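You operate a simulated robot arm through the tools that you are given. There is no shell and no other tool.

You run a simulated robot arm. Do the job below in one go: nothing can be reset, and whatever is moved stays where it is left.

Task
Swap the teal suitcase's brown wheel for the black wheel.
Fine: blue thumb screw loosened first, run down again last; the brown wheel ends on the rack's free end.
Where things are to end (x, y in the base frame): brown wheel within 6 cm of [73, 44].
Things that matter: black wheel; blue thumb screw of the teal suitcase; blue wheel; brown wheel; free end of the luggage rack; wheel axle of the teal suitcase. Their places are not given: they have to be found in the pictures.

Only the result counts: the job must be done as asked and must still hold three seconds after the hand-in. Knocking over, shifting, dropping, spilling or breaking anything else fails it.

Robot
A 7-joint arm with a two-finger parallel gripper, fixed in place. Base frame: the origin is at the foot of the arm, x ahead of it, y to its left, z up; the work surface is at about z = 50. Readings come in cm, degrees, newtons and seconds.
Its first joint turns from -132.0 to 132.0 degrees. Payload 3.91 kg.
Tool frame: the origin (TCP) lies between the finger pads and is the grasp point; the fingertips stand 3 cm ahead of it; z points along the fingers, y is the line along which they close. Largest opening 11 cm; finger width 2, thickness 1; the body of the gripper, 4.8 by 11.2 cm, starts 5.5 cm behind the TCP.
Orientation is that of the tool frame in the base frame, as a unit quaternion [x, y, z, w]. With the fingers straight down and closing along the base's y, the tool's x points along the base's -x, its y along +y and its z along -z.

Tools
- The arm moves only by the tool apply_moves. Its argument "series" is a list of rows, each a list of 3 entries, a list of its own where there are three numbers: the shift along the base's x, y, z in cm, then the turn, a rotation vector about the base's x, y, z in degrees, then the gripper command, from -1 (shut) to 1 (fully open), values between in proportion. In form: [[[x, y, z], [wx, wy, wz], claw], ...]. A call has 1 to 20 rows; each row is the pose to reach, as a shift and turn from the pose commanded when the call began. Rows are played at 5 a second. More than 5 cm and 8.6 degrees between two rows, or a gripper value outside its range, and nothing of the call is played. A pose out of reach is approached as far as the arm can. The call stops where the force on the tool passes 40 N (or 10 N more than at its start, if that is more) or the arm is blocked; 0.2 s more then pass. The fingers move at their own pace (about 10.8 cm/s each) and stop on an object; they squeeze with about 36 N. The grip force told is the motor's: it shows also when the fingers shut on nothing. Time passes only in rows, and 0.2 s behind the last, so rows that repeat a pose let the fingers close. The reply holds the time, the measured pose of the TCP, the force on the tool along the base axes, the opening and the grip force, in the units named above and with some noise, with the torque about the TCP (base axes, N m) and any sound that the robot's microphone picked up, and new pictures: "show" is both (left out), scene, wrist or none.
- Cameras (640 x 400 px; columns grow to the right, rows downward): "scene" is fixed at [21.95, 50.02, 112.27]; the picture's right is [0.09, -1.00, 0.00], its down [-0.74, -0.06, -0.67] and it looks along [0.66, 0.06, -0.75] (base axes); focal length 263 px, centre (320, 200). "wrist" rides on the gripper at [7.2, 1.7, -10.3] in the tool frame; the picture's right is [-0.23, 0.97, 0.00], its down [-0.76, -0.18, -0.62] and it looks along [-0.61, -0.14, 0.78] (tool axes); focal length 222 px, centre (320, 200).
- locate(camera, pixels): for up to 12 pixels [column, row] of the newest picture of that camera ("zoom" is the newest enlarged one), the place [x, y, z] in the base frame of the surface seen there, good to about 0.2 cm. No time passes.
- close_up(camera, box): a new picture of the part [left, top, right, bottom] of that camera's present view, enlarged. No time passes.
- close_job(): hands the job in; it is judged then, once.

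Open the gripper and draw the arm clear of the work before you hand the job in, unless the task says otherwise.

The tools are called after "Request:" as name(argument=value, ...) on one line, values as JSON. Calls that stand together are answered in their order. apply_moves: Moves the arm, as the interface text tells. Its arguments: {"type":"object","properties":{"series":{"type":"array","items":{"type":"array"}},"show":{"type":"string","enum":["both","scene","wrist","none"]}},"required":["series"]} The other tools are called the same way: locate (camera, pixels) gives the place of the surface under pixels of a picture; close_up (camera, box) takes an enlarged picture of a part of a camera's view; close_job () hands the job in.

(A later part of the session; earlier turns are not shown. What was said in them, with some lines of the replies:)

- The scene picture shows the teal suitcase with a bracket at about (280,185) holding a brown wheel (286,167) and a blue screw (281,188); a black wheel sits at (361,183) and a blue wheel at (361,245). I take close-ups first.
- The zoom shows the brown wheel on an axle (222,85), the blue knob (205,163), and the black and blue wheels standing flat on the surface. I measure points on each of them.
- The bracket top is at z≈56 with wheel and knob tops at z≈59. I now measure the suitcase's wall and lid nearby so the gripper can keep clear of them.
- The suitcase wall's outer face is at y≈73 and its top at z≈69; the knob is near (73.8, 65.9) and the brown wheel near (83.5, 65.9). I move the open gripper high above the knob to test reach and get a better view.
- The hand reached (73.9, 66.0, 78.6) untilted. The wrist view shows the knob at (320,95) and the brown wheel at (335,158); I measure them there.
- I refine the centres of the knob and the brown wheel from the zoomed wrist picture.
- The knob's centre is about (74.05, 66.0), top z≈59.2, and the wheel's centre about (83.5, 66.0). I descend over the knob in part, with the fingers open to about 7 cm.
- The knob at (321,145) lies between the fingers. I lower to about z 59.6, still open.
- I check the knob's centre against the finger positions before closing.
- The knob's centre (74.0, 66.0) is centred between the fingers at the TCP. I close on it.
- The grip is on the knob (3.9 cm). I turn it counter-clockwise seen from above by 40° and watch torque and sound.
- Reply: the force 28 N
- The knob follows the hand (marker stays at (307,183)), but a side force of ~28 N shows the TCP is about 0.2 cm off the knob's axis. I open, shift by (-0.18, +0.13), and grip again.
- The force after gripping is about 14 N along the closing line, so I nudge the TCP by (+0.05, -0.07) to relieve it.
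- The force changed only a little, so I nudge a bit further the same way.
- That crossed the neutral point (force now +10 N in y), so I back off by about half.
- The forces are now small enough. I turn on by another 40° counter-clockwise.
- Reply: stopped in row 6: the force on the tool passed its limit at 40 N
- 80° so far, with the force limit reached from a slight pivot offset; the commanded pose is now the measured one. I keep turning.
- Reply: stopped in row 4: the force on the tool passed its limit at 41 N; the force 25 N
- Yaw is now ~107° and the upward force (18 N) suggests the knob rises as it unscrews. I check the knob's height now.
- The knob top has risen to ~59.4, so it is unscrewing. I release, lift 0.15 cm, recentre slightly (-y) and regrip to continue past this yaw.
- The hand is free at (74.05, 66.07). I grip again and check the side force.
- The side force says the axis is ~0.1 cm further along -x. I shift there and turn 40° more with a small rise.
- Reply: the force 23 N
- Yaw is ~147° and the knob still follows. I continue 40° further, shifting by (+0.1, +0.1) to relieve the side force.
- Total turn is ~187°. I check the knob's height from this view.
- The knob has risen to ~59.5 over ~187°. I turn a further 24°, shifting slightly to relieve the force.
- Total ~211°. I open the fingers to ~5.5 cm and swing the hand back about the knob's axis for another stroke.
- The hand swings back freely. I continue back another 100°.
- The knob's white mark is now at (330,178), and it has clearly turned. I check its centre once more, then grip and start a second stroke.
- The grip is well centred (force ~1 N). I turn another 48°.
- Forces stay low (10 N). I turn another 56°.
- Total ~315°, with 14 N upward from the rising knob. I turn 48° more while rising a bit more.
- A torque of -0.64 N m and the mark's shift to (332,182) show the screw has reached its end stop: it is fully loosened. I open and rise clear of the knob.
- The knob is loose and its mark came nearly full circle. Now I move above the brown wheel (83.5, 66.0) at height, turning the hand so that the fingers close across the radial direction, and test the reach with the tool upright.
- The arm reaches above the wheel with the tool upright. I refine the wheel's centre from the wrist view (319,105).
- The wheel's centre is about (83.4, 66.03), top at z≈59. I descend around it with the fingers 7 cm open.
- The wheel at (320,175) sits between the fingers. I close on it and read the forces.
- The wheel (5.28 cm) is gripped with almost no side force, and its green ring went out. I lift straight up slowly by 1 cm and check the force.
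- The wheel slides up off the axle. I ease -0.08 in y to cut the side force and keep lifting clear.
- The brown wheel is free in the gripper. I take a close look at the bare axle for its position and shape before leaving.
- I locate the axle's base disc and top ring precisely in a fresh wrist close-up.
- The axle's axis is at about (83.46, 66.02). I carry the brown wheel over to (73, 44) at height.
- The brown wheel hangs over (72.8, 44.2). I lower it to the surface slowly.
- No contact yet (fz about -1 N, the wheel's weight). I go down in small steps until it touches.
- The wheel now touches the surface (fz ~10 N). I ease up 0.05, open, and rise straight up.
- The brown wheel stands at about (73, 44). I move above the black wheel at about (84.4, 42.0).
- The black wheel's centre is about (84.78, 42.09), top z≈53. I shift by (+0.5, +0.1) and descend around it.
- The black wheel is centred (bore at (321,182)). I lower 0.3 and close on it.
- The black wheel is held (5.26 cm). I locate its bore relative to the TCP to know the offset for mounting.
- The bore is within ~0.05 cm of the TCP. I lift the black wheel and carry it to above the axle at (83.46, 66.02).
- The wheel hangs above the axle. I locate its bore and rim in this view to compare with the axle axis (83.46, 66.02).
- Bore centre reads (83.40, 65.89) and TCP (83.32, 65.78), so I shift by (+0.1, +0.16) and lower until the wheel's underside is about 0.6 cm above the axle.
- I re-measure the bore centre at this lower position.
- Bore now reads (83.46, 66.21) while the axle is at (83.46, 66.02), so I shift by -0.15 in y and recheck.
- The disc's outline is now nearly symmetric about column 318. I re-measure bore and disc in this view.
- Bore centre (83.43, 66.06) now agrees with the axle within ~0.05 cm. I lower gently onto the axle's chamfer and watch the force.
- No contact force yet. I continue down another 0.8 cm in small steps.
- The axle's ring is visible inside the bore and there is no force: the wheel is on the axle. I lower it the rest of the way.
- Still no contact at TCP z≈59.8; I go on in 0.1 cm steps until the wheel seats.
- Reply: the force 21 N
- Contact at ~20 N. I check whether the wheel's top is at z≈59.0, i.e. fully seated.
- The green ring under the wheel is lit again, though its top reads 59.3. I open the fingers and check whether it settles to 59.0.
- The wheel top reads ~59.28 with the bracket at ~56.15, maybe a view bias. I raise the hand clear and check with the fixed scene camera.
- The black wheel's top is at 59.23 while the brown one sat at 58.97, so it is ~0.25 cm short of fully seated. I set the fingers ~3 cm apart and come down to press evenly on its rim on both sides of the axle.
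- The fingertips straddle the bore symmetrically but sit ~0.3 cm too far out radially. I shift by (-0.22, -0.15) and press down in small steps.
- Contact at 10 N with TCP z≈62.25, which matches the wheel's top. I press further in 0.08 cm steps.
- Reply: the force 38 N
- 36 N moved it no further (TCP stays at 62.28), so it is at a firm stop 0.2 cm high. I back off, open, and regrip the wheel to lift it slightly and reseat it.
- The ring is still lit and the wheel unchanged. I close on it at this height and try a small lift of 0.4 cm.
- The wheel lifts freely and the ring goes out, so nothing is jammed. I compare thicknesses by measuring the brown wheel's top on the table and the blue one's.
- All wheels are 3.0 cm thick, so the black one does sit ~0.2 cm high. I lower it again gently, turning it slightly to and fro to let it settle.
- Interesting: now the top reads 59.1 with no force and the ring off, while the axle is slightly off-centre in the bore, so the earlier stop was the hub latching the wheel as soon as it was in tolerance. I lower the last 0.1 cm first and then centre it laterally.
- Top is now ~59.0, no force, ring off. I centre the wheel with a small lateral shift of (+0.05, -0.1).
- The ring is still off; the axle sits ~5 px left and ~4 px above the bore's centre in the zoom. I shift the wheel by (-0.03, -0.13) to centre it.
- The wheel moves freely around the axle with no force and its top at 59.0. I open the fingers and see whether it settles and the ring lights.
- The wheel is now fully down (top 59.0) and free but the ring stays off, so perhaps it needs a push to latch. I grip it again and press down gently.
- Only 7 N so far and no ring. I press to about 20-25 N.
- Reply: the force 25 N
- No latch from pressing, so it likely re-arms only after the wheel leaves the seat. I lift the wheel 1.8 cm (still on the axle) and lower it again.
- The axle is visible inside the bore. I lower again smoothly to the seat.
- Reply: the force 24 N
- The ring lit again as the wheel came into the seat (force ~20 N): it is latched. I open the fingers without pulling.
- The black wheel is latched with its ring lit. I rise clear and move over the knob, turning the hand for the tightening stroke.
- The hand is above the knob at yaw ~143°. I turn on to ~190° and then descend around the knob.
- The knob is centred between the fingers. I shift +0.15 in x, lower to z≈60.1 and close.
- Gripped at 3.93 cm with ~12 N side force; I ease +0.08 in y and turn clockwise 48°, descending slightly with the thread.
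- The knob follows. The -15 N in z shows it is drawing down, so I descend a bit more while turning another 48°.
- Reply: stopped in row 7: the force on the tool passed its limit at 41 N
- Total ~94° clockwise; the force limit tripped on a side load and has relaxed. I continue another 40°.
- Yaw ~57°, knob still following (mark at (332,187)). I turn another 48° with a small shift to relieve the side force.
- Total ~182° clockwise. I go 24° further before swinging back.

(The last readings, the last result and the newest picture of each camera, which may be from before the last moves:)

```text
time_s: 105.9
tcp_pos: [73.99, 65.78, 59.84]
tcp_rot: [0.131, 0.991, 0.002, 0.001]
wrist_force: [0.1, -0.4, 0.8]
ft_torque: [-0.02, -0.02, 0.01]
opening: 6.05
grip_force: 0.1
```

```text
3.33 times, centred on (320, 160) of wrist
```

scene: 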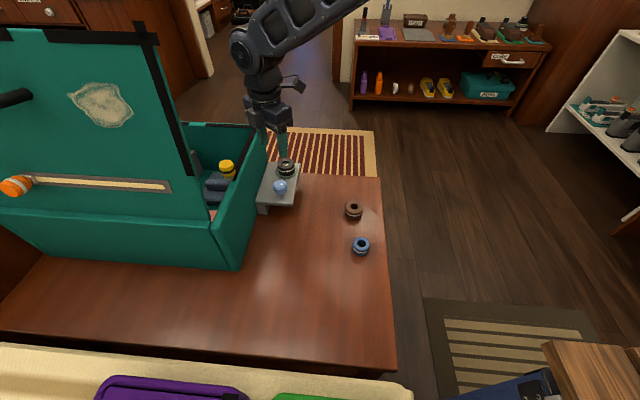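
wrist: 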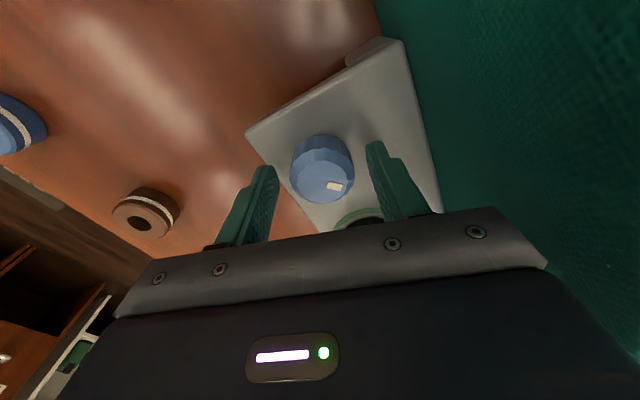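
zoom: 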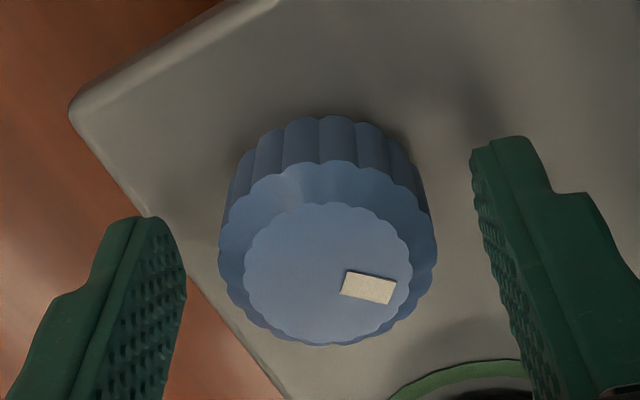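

Total ~206°. I swing the open hand back 180° around the knob for the next stroke.

Request:
apply_moves(series=[[[0, 0.1, 0], [0, 0, 8], 0.1], [[0, 0.15, 0], [0, 0, 16], 0.1], [[0, 0.15, 0], [0, 0, 24], 0.1], [[0, 0.15, 0], [0, 0, 32], 0.1], [[0, 0.15, 0], [0, 0, 40], 0.1], [[0, 0.15, 0], [0, 0, 48], 0.1], [[0, 0.15, 0], [0, 0, 56], 0.1], [[0, 0.15, 0], [0, 0, 64], 0.1], [[0, 0.15, 0], [0, 0, 72], 0.1], [[0, 0.15, 0], [0, 0, 80], 0.1], [[0, 0.15, 0], [0, 0, 88], 0.1], [[0, 0.15, 0], [0, 0, 96], 0.1], [[0, 0.15, 0], [0, 0, 104], 0.1], [[0, 0.15, 0], [0, 0, 112], 0.1], [[0, 0.15, 0], [0, 0, 120], 0.1], [[0, 0.15, 0], [0, 0, 128], 0.1], [[0, 0.15, 0], [0, 0, 136], 0.1], [[0, 0.15, 0], [0, 0, 144], 0.1]], show="none")

Request:
apply_moves(series=[[[0, 0, 0], [0, 0, 8], 0.1], [[0, 0, 0], [0, 0, 16], 0.1], [[0, 0, 0], [0, 0, 24], 0.1], [[0, 0, 0], [0, 0, 32], 0.1], [[0, 0, 0], [0, 0, 40], 0.1], [[0, 0, 0], [0, 0, 40], 0.1]], show="wrist")

```text
time_s: 109.7
tcp_pos: [74.03, 65.97, 59.91]
tcp_rot: [0.903, -0.43, 0.0, 0.004]
wrist_force: [0.0, 0.2, -0.1]
ft_torque: [0.03, 0.03, 0.02]
opening: 6.04
grip_force: 0.1
```

```text
time_s: 111.1
tcp_pos: [74.0, 66.06, 59.82]
tcp_rot: [0.995, -0.096, 0.001, 0.003]
wrist_force: [0.5, 0.4, 0.1]
ft_torque: [0.0, 0.01, 0.03]
opening: 6.05
grip_force: 0.1
```

wrist: 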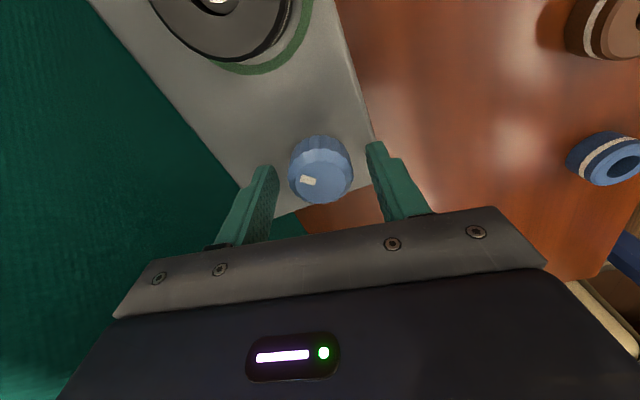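

The hand is at yaw ~169° and centred at (74.0, 66.05). I lower 0.15, close on the knob and check the force.

Request:
apply_moves(series=[[[0, 0, -0.12], [0, 0, 0], 0.1], [[0, 0, -0.12], [0, 0, 0], -1], [[0, 0, -0.12], [0, 0, 0], -1], [[0, 0, -0.12], [0, 0, 0], -1], [[0, 0, -0.12], [0, 0, 0], -1]], show="none")

```text
time_s: 112.3
tcp_pos: [73.88, 66.04, 59.79]
tcp_rot: [0.995, -0.095, 0.0, 0.004]
wrist_force: [-9.2, -20.5, 3.2]
ft_torque: [-0.15, 0.17, -0.01]
opening: 3.91
grip_force: 45.2
```

A 22 N side force means the TCP is ~0.17 cm too far in +y; I shift by (-0.03, -0.16) and turn 48° clockwise.

Request:
apply_moves(series=[[[-0.03, -0.1, 0], [0, 0, 0], -1], [[-0.03, -0.16, 0], [0, 0, 0], -1], [[-0.03, -0.16, -0.01], [0, 0, -8], -1], [[-0.03, -0.16, -0.03], [0, 0, -16], -1], [[-0.03, -0.16, -0.04], [0, 0, -24], -1], [[-0.03, -0.16, -0.05], [0, 0, -32], -1], [[-0.03, -0.16, -0.06], [0, 0, -40], -1], [[-0.03, -0.16, -0.08], [0, 0, -48], -1], [[-0.03, -0.16, -0.08], [0, 0, -48], -1]], show="wrist")

```text
time_s: 114.3
tcp_pos: [73.97, 66.02, 59.78]
tcp_rot: [0.87, -0.493, -0.001, 0.003]
wrist_force: [10.5, 23.1, 2.1]
ft_torque: [0.51, -0.22, 0.02]
opening: 3.89
grip_force: 45.2
```

wrist: 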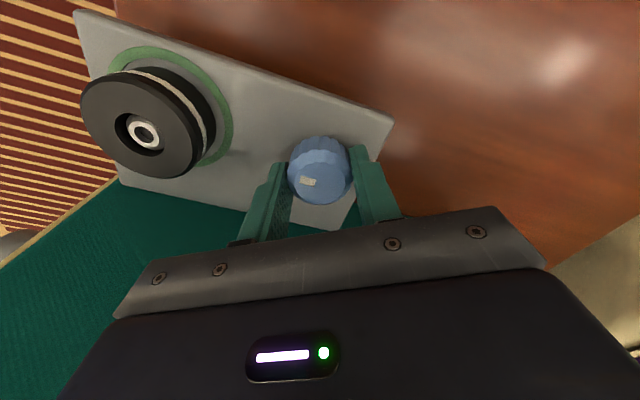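

Total ~254°. I shift by (+0.07, +0.15) to unload and turn another 40°.

Request:
apply_moves(series=[[[0.07, 0.15, 0], [0, 0, 0], -1], [[0.07, 0.15, -0.01], [0, 0, -8], -1], [[0.07, 0.15, -0.03], [0, 0, -16], -1], [[0.07, 0.15, -0.04], [0, 0, -24], -1], [[0.07, 0.15, -0.05], [0, 0, -32], -1], [[0.07, 0.15, -0.06], [0, 0, -40], -1], [[0.07, 0.15, -0.06], [0, 0, -40], -1]], show="wrist")

```text
time_s: 115.9
tcp_pos: [74.04, 65.98, 59.61]
tcp_rot: [-0.649, 0.761, 0.0, -0.003]
wrist_force: [10.8, 11.0, 7.6]
ft_torque: [0.16, -0.44, 0.01]
opening: 3.92
grip_force: 45.4
```

wrist: 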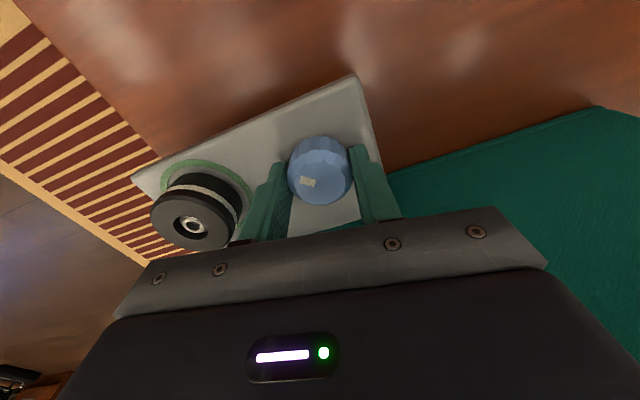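

Total ~294°. I turn another 40° with a small shift, watching for the end stop or the knob's ring.

Request:
apply_moves(series=[[[0.07, 0.07, 0.02], [0, 0, 0], -1], [[0.07, 0.07, 0.01], [0, 0, -8], -1], [[0.07, 0.07, 0], [0, 0, -16], -1], [[0.07, 0.07, -0.02], [0, 0, -24], -1], [[0.07, 0.07, -0.03], [0, 0, -32], -1], [[0.07, 0.07, -0.04], [0, 0, -40], -1], [[0.07, 0.07, -0.04], [0, 0, -40], -1]], show="wrist")

```text
time_s: 117.5
tcp_pos: [73.98, 66.08, 59.6]
tcp_rot: [-0.349, 0.937, 0.001, -0.002]
wrist_force: [5.9, -1.9, -3.8]
ft_torque: [-0.09, -0.42, -0.14]
opening: 3.89
grip_force: 45.0
```

wrist: 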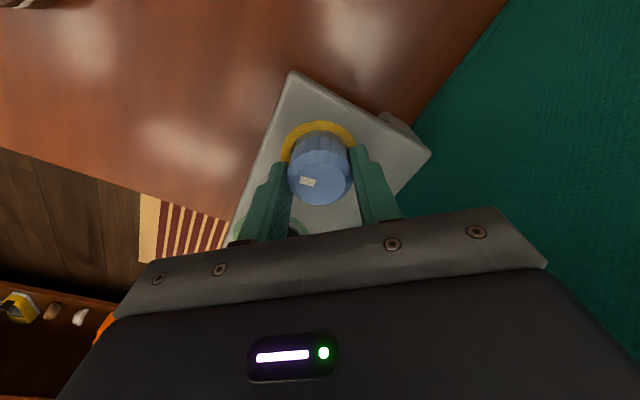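

A yellow ring now appears around the knob at ~334°, presumably nearly tight (green when tight). I turn in smaller steps: 16° more.

Request:
apply_moves(series=[[[0.03, 0, -0.01], [0, 0, -8], -1], [[0.03, 0, -0.03], [0, 0, -16], -1], [[0.03, 0, -0.03], [0, 0, -16], -1]], show="wrist")

Request:
close_up(camera="wrist", box=[240, 100, 400, 220])

```text
time_s: 118.3
tcp_pos: [73.99, 66.02, 59.57]
tcp_rot: [-0.216, 0.976, 0.002, -0.002]
wrist_force: [-1.4, -10.5, -3.4]
ft_torque: [-0.47, -0.27, 0.05]
opening: 3.9
grip_force: 44.3
```

wrist: 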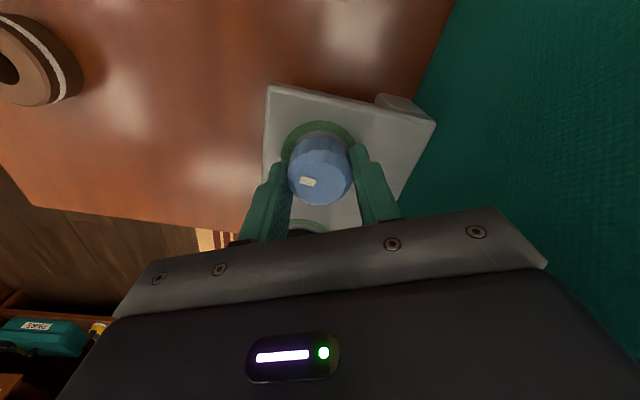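

```text
3.33 times, centred on (320, 160) of wrist
```

zoom: 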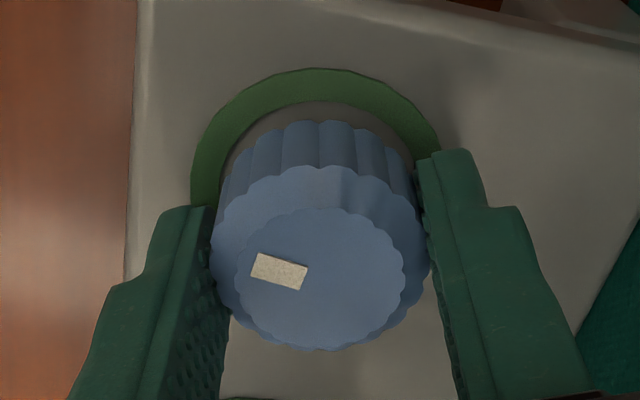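

The knob's ring is now green, the same as at the start, after ~350° of turning. I turn 6° more to feel whether it is at the stop.

Request:
apply_moves(series=[[[0, -0.05, 0], [0, 0, -3], -1], [[0, -0.05, 0], [0, 0, -6], -1], [[0, -0.05, 0], [0, 0, -6], -1]], show="wrist")

Request:
close_up(camera="wrist", box=[240, 100, 400, 220])

```text
time_s: 119.1
tcp_pos: [73.93, 66.01, 59.62]
tcp_rot: [-0.165, 0.986, 0.003, -0.002]
wrist_force: [2.3, -7.6, -8.2]
ft_torque: [-0.3, -0.34, 0.13]
opening: 3.89
grip_force: 44.7
```

wrist: 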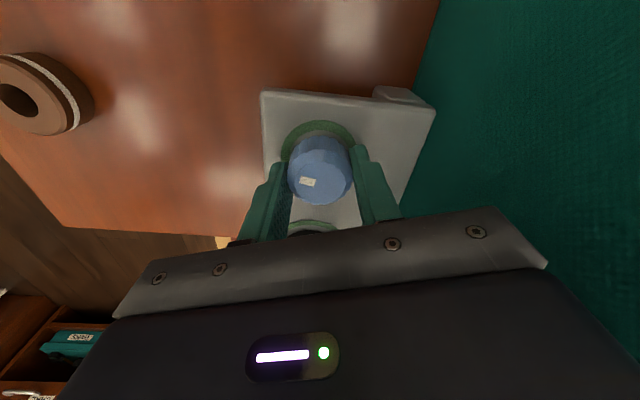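

```text
3.33 times, centred on (320, 160) of wrist
```

zoom: 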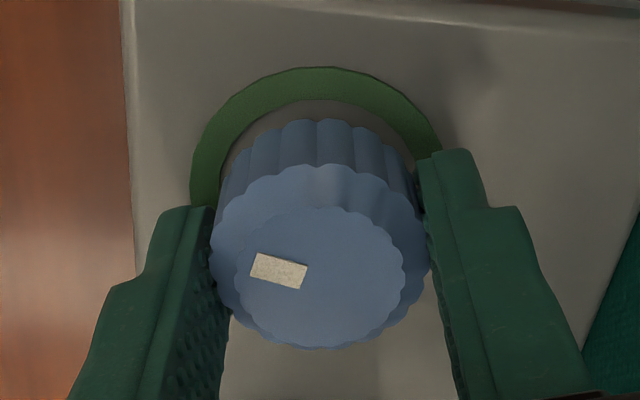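

The ring stays green and a slight resisting torque (+0.13) shows. I turn 8° more to make sure it is run down.

Request:
apply_moves(series=[[[0, 0, 0], [0, 0, -4], -1], [[0, 0, 0], [0, 0, -8], -1], [[0, 0, 0], [0, 0, -8], -1]], show="none")

Request:
close_up(camera="wrist", box=[240, 100, 400, 220])

```text
time_s: 119.9
tcp_pos: [74.25, 66.02, 59.52]
tcp_rot: [-0.094, 0.996, 0.003, -0.001]
wrist_force: [6.2, -5.5, -4.6]
ft_torque: [-0.33, -0.12, -0.22]
opening: 3.87
grip_force: 45.2
```

```text
3.33 times, centred on (320, 160) of wrist
```

zoom: 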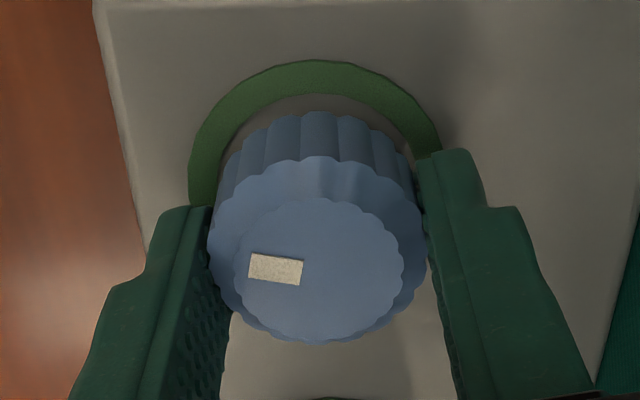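

The mark slipped relative to the fingers, so the screw is at its stop with the ring green. I open the fingers and rise straight up.

Request:
apply_moves(series=[[[0, 0, 0], [0, 0, 0], 0.0], [[0, 0, 0], [0, 0, 0], 0.15], [[0, 0, 0], [0, 0, 0], 0.15], [[0, 0, 2], [0, 0, 0], 0.15], [[0, 0, 5], [0, 0, 0], 0.15], [[0, 0, 9], [0, 0, 0], 0.15], [[0, 0, 13], [0, 0, 0], 0.15], [[0, 0, 17], [0, 0, 0], 0.15], [[0, 0, 20], [0, 0, 0], 0.15]], show="both")

Request:
close_up(camera="scene", box=[256, 150, 320, 215])

Request:
locate(camera="zoom", pixels=[[307, 60], [307, 108], [268, 90], [345, 90], [272, 210], [272, 228], [220, 140], [250, 220], [295, 220]])

```text
time_s: 121.9
tcp_pos: [74.13, 65.98, 79.61]
tcp_rot: [-0.096, 0.995, 0.002, -0.002]
wrist_force: [1.1, 0.3, -0.6]
ft_torque: [0.03, 0.05, -0.01]
opening: 6.31
grip_force: 0.2
```

scene: 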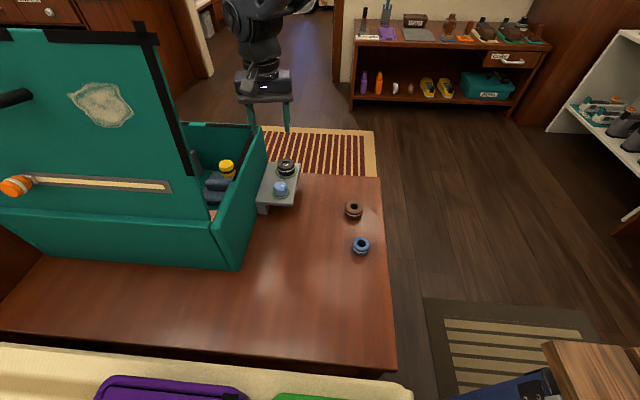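
wrist: 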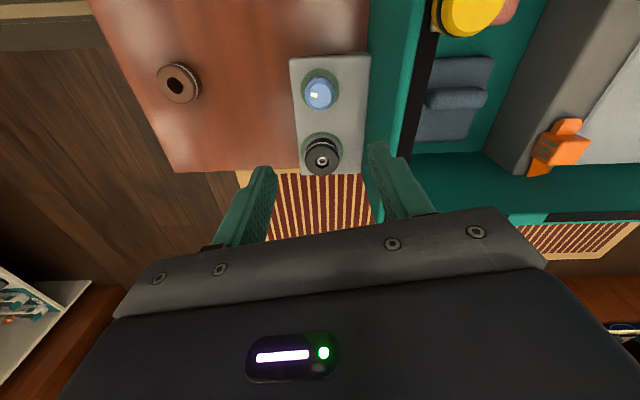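

```text
6.15 times, centred on (288, 182) of scene
```

zoom: 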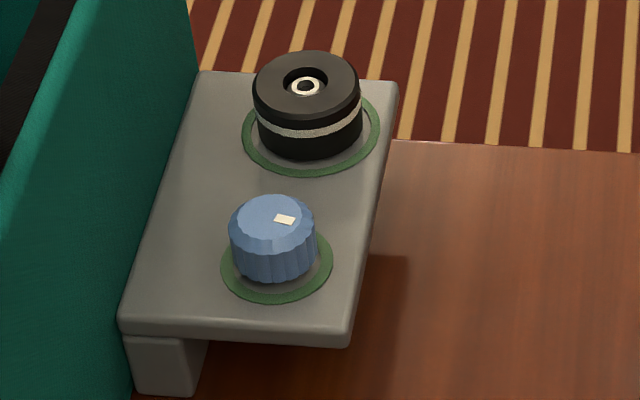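

```text
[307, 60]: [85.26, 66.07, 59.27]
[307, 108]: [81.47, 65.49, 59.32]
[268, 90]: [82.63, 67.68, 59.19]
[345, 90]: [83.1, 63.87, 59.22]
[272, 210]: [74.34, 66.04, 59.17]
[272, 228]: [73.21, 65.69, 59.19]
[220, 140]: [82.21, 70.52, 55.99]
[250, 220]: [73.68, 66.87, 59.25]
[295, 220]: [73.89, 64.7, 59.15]
```

Both rings are green, the knob is back at its starting height and mark position, and the brown wheel stands near (73, 44). I draw the arm back to its starting place with the gripper open.

Request:
apply_moves(series=[[[0, 0, 4], [0, 0, 0], 0.3], [[-2, -2.5, 7], [0, 0, 0], 0.3], [[-5, -5.5, 9], [0, 0, 0], 0.3], [[-8, -8.5, 9], [0, 0, 0], 0.5], [[-11, -11.5, 9], [0, 0, 0], 0.7], [[-14, -14.5, 9], [0, 0, 0], 0.9], [[-17, -17.5, 9], [0, 0, 0], 1], [[-20, -21, 9], [0, 0, 0], 1], [[-23, -24.5, 9], [0, 0, 0], 1], [[-23, -24.5, 9], [0, 0, 0], 1], [[-23, -24.5, 9], [0, 0, 0], 1]], show="both")

Request:
close_up(camera="scene", box=[230, 140, 400, 260])

Request:
locate(camera="zoom", pixels=[[425, 222], [460, 222], [443, 210], [443, 245], [222, 66], [222, 92], [205, 150], [473, 327], [455, 342], [490, 342]])

```text
time_s: 124.3
tcp_pos: [50.88, 41.67, 88.77]
tcp_rot: [-0.094, 0.996, 0.003, -0.001]
wrist_force: [-0.2, 0.4, -0.2]
ft_torque: [0.04, -0.03, 0.05]
opening: 10.96
grip_force: 0.0
```

scene: 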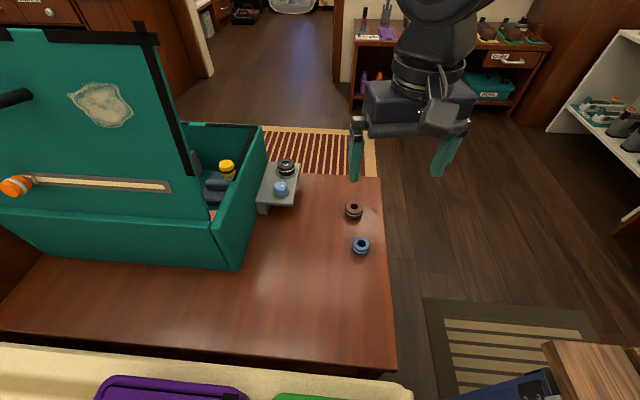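
wrist: 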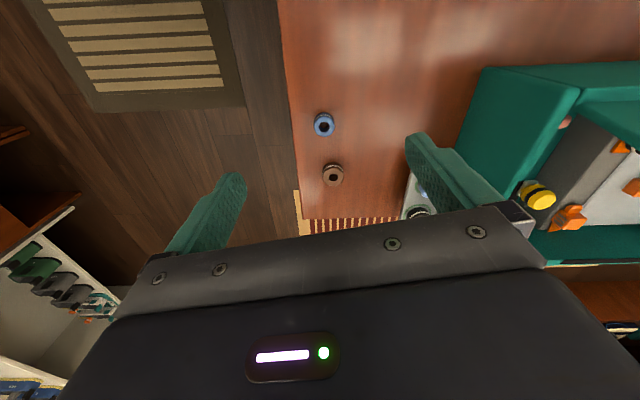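

```text
3.33 times, centred on (315, 200) of scene
```

zoom: 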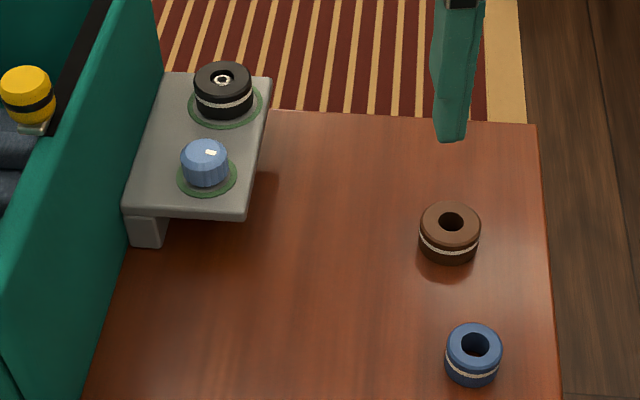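

```text
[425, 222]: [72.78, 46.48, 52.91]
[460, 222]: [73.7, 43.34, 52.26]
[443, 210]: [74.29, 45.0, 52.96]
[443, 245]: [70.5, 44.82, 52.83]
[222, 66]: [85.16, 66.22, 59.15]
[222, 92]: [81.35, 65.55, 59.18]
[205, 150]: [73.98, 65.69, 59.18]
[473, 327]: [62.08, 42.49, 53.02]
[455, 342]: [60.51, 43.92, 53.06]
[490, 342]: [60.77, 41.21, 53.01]
```

The black wheel is on the axle and the screw is run down, with both rings green. The brown wheel rests at about (72.7, 44.2), the blue wheel has not moved, and the arm is clear with the gripper open. I hand the job in.

Request:
close_job()

```text
The job is handed in.
```

The swap is done and the job is handed in; no verdict has come back yet.

- **Black wheel:** it is on the teal suitcase's axle and the ring around it is green. It sits about 0.2 cm higher than the brown wheel did, because it latched just before the bottom of its travel. It did not move under 36 N of downward push.
- **Blue thumb screw:** I loosened it about one turn to its stop before taking the brown wheel off. Afterwards I ran it back down to its stop. Its ring is green again, and it is back at its starting height and mark position.
- **Brown wheel:** it rests on the free end of the luggage rack at about (72.7, 44.2), well within 6 cm of [73, 44].
- **Everything else:** the blue wheel is where it was at the start, and the last pictures show nothing else moved or knocked over. The arm is back near its starting position with the gripper open.
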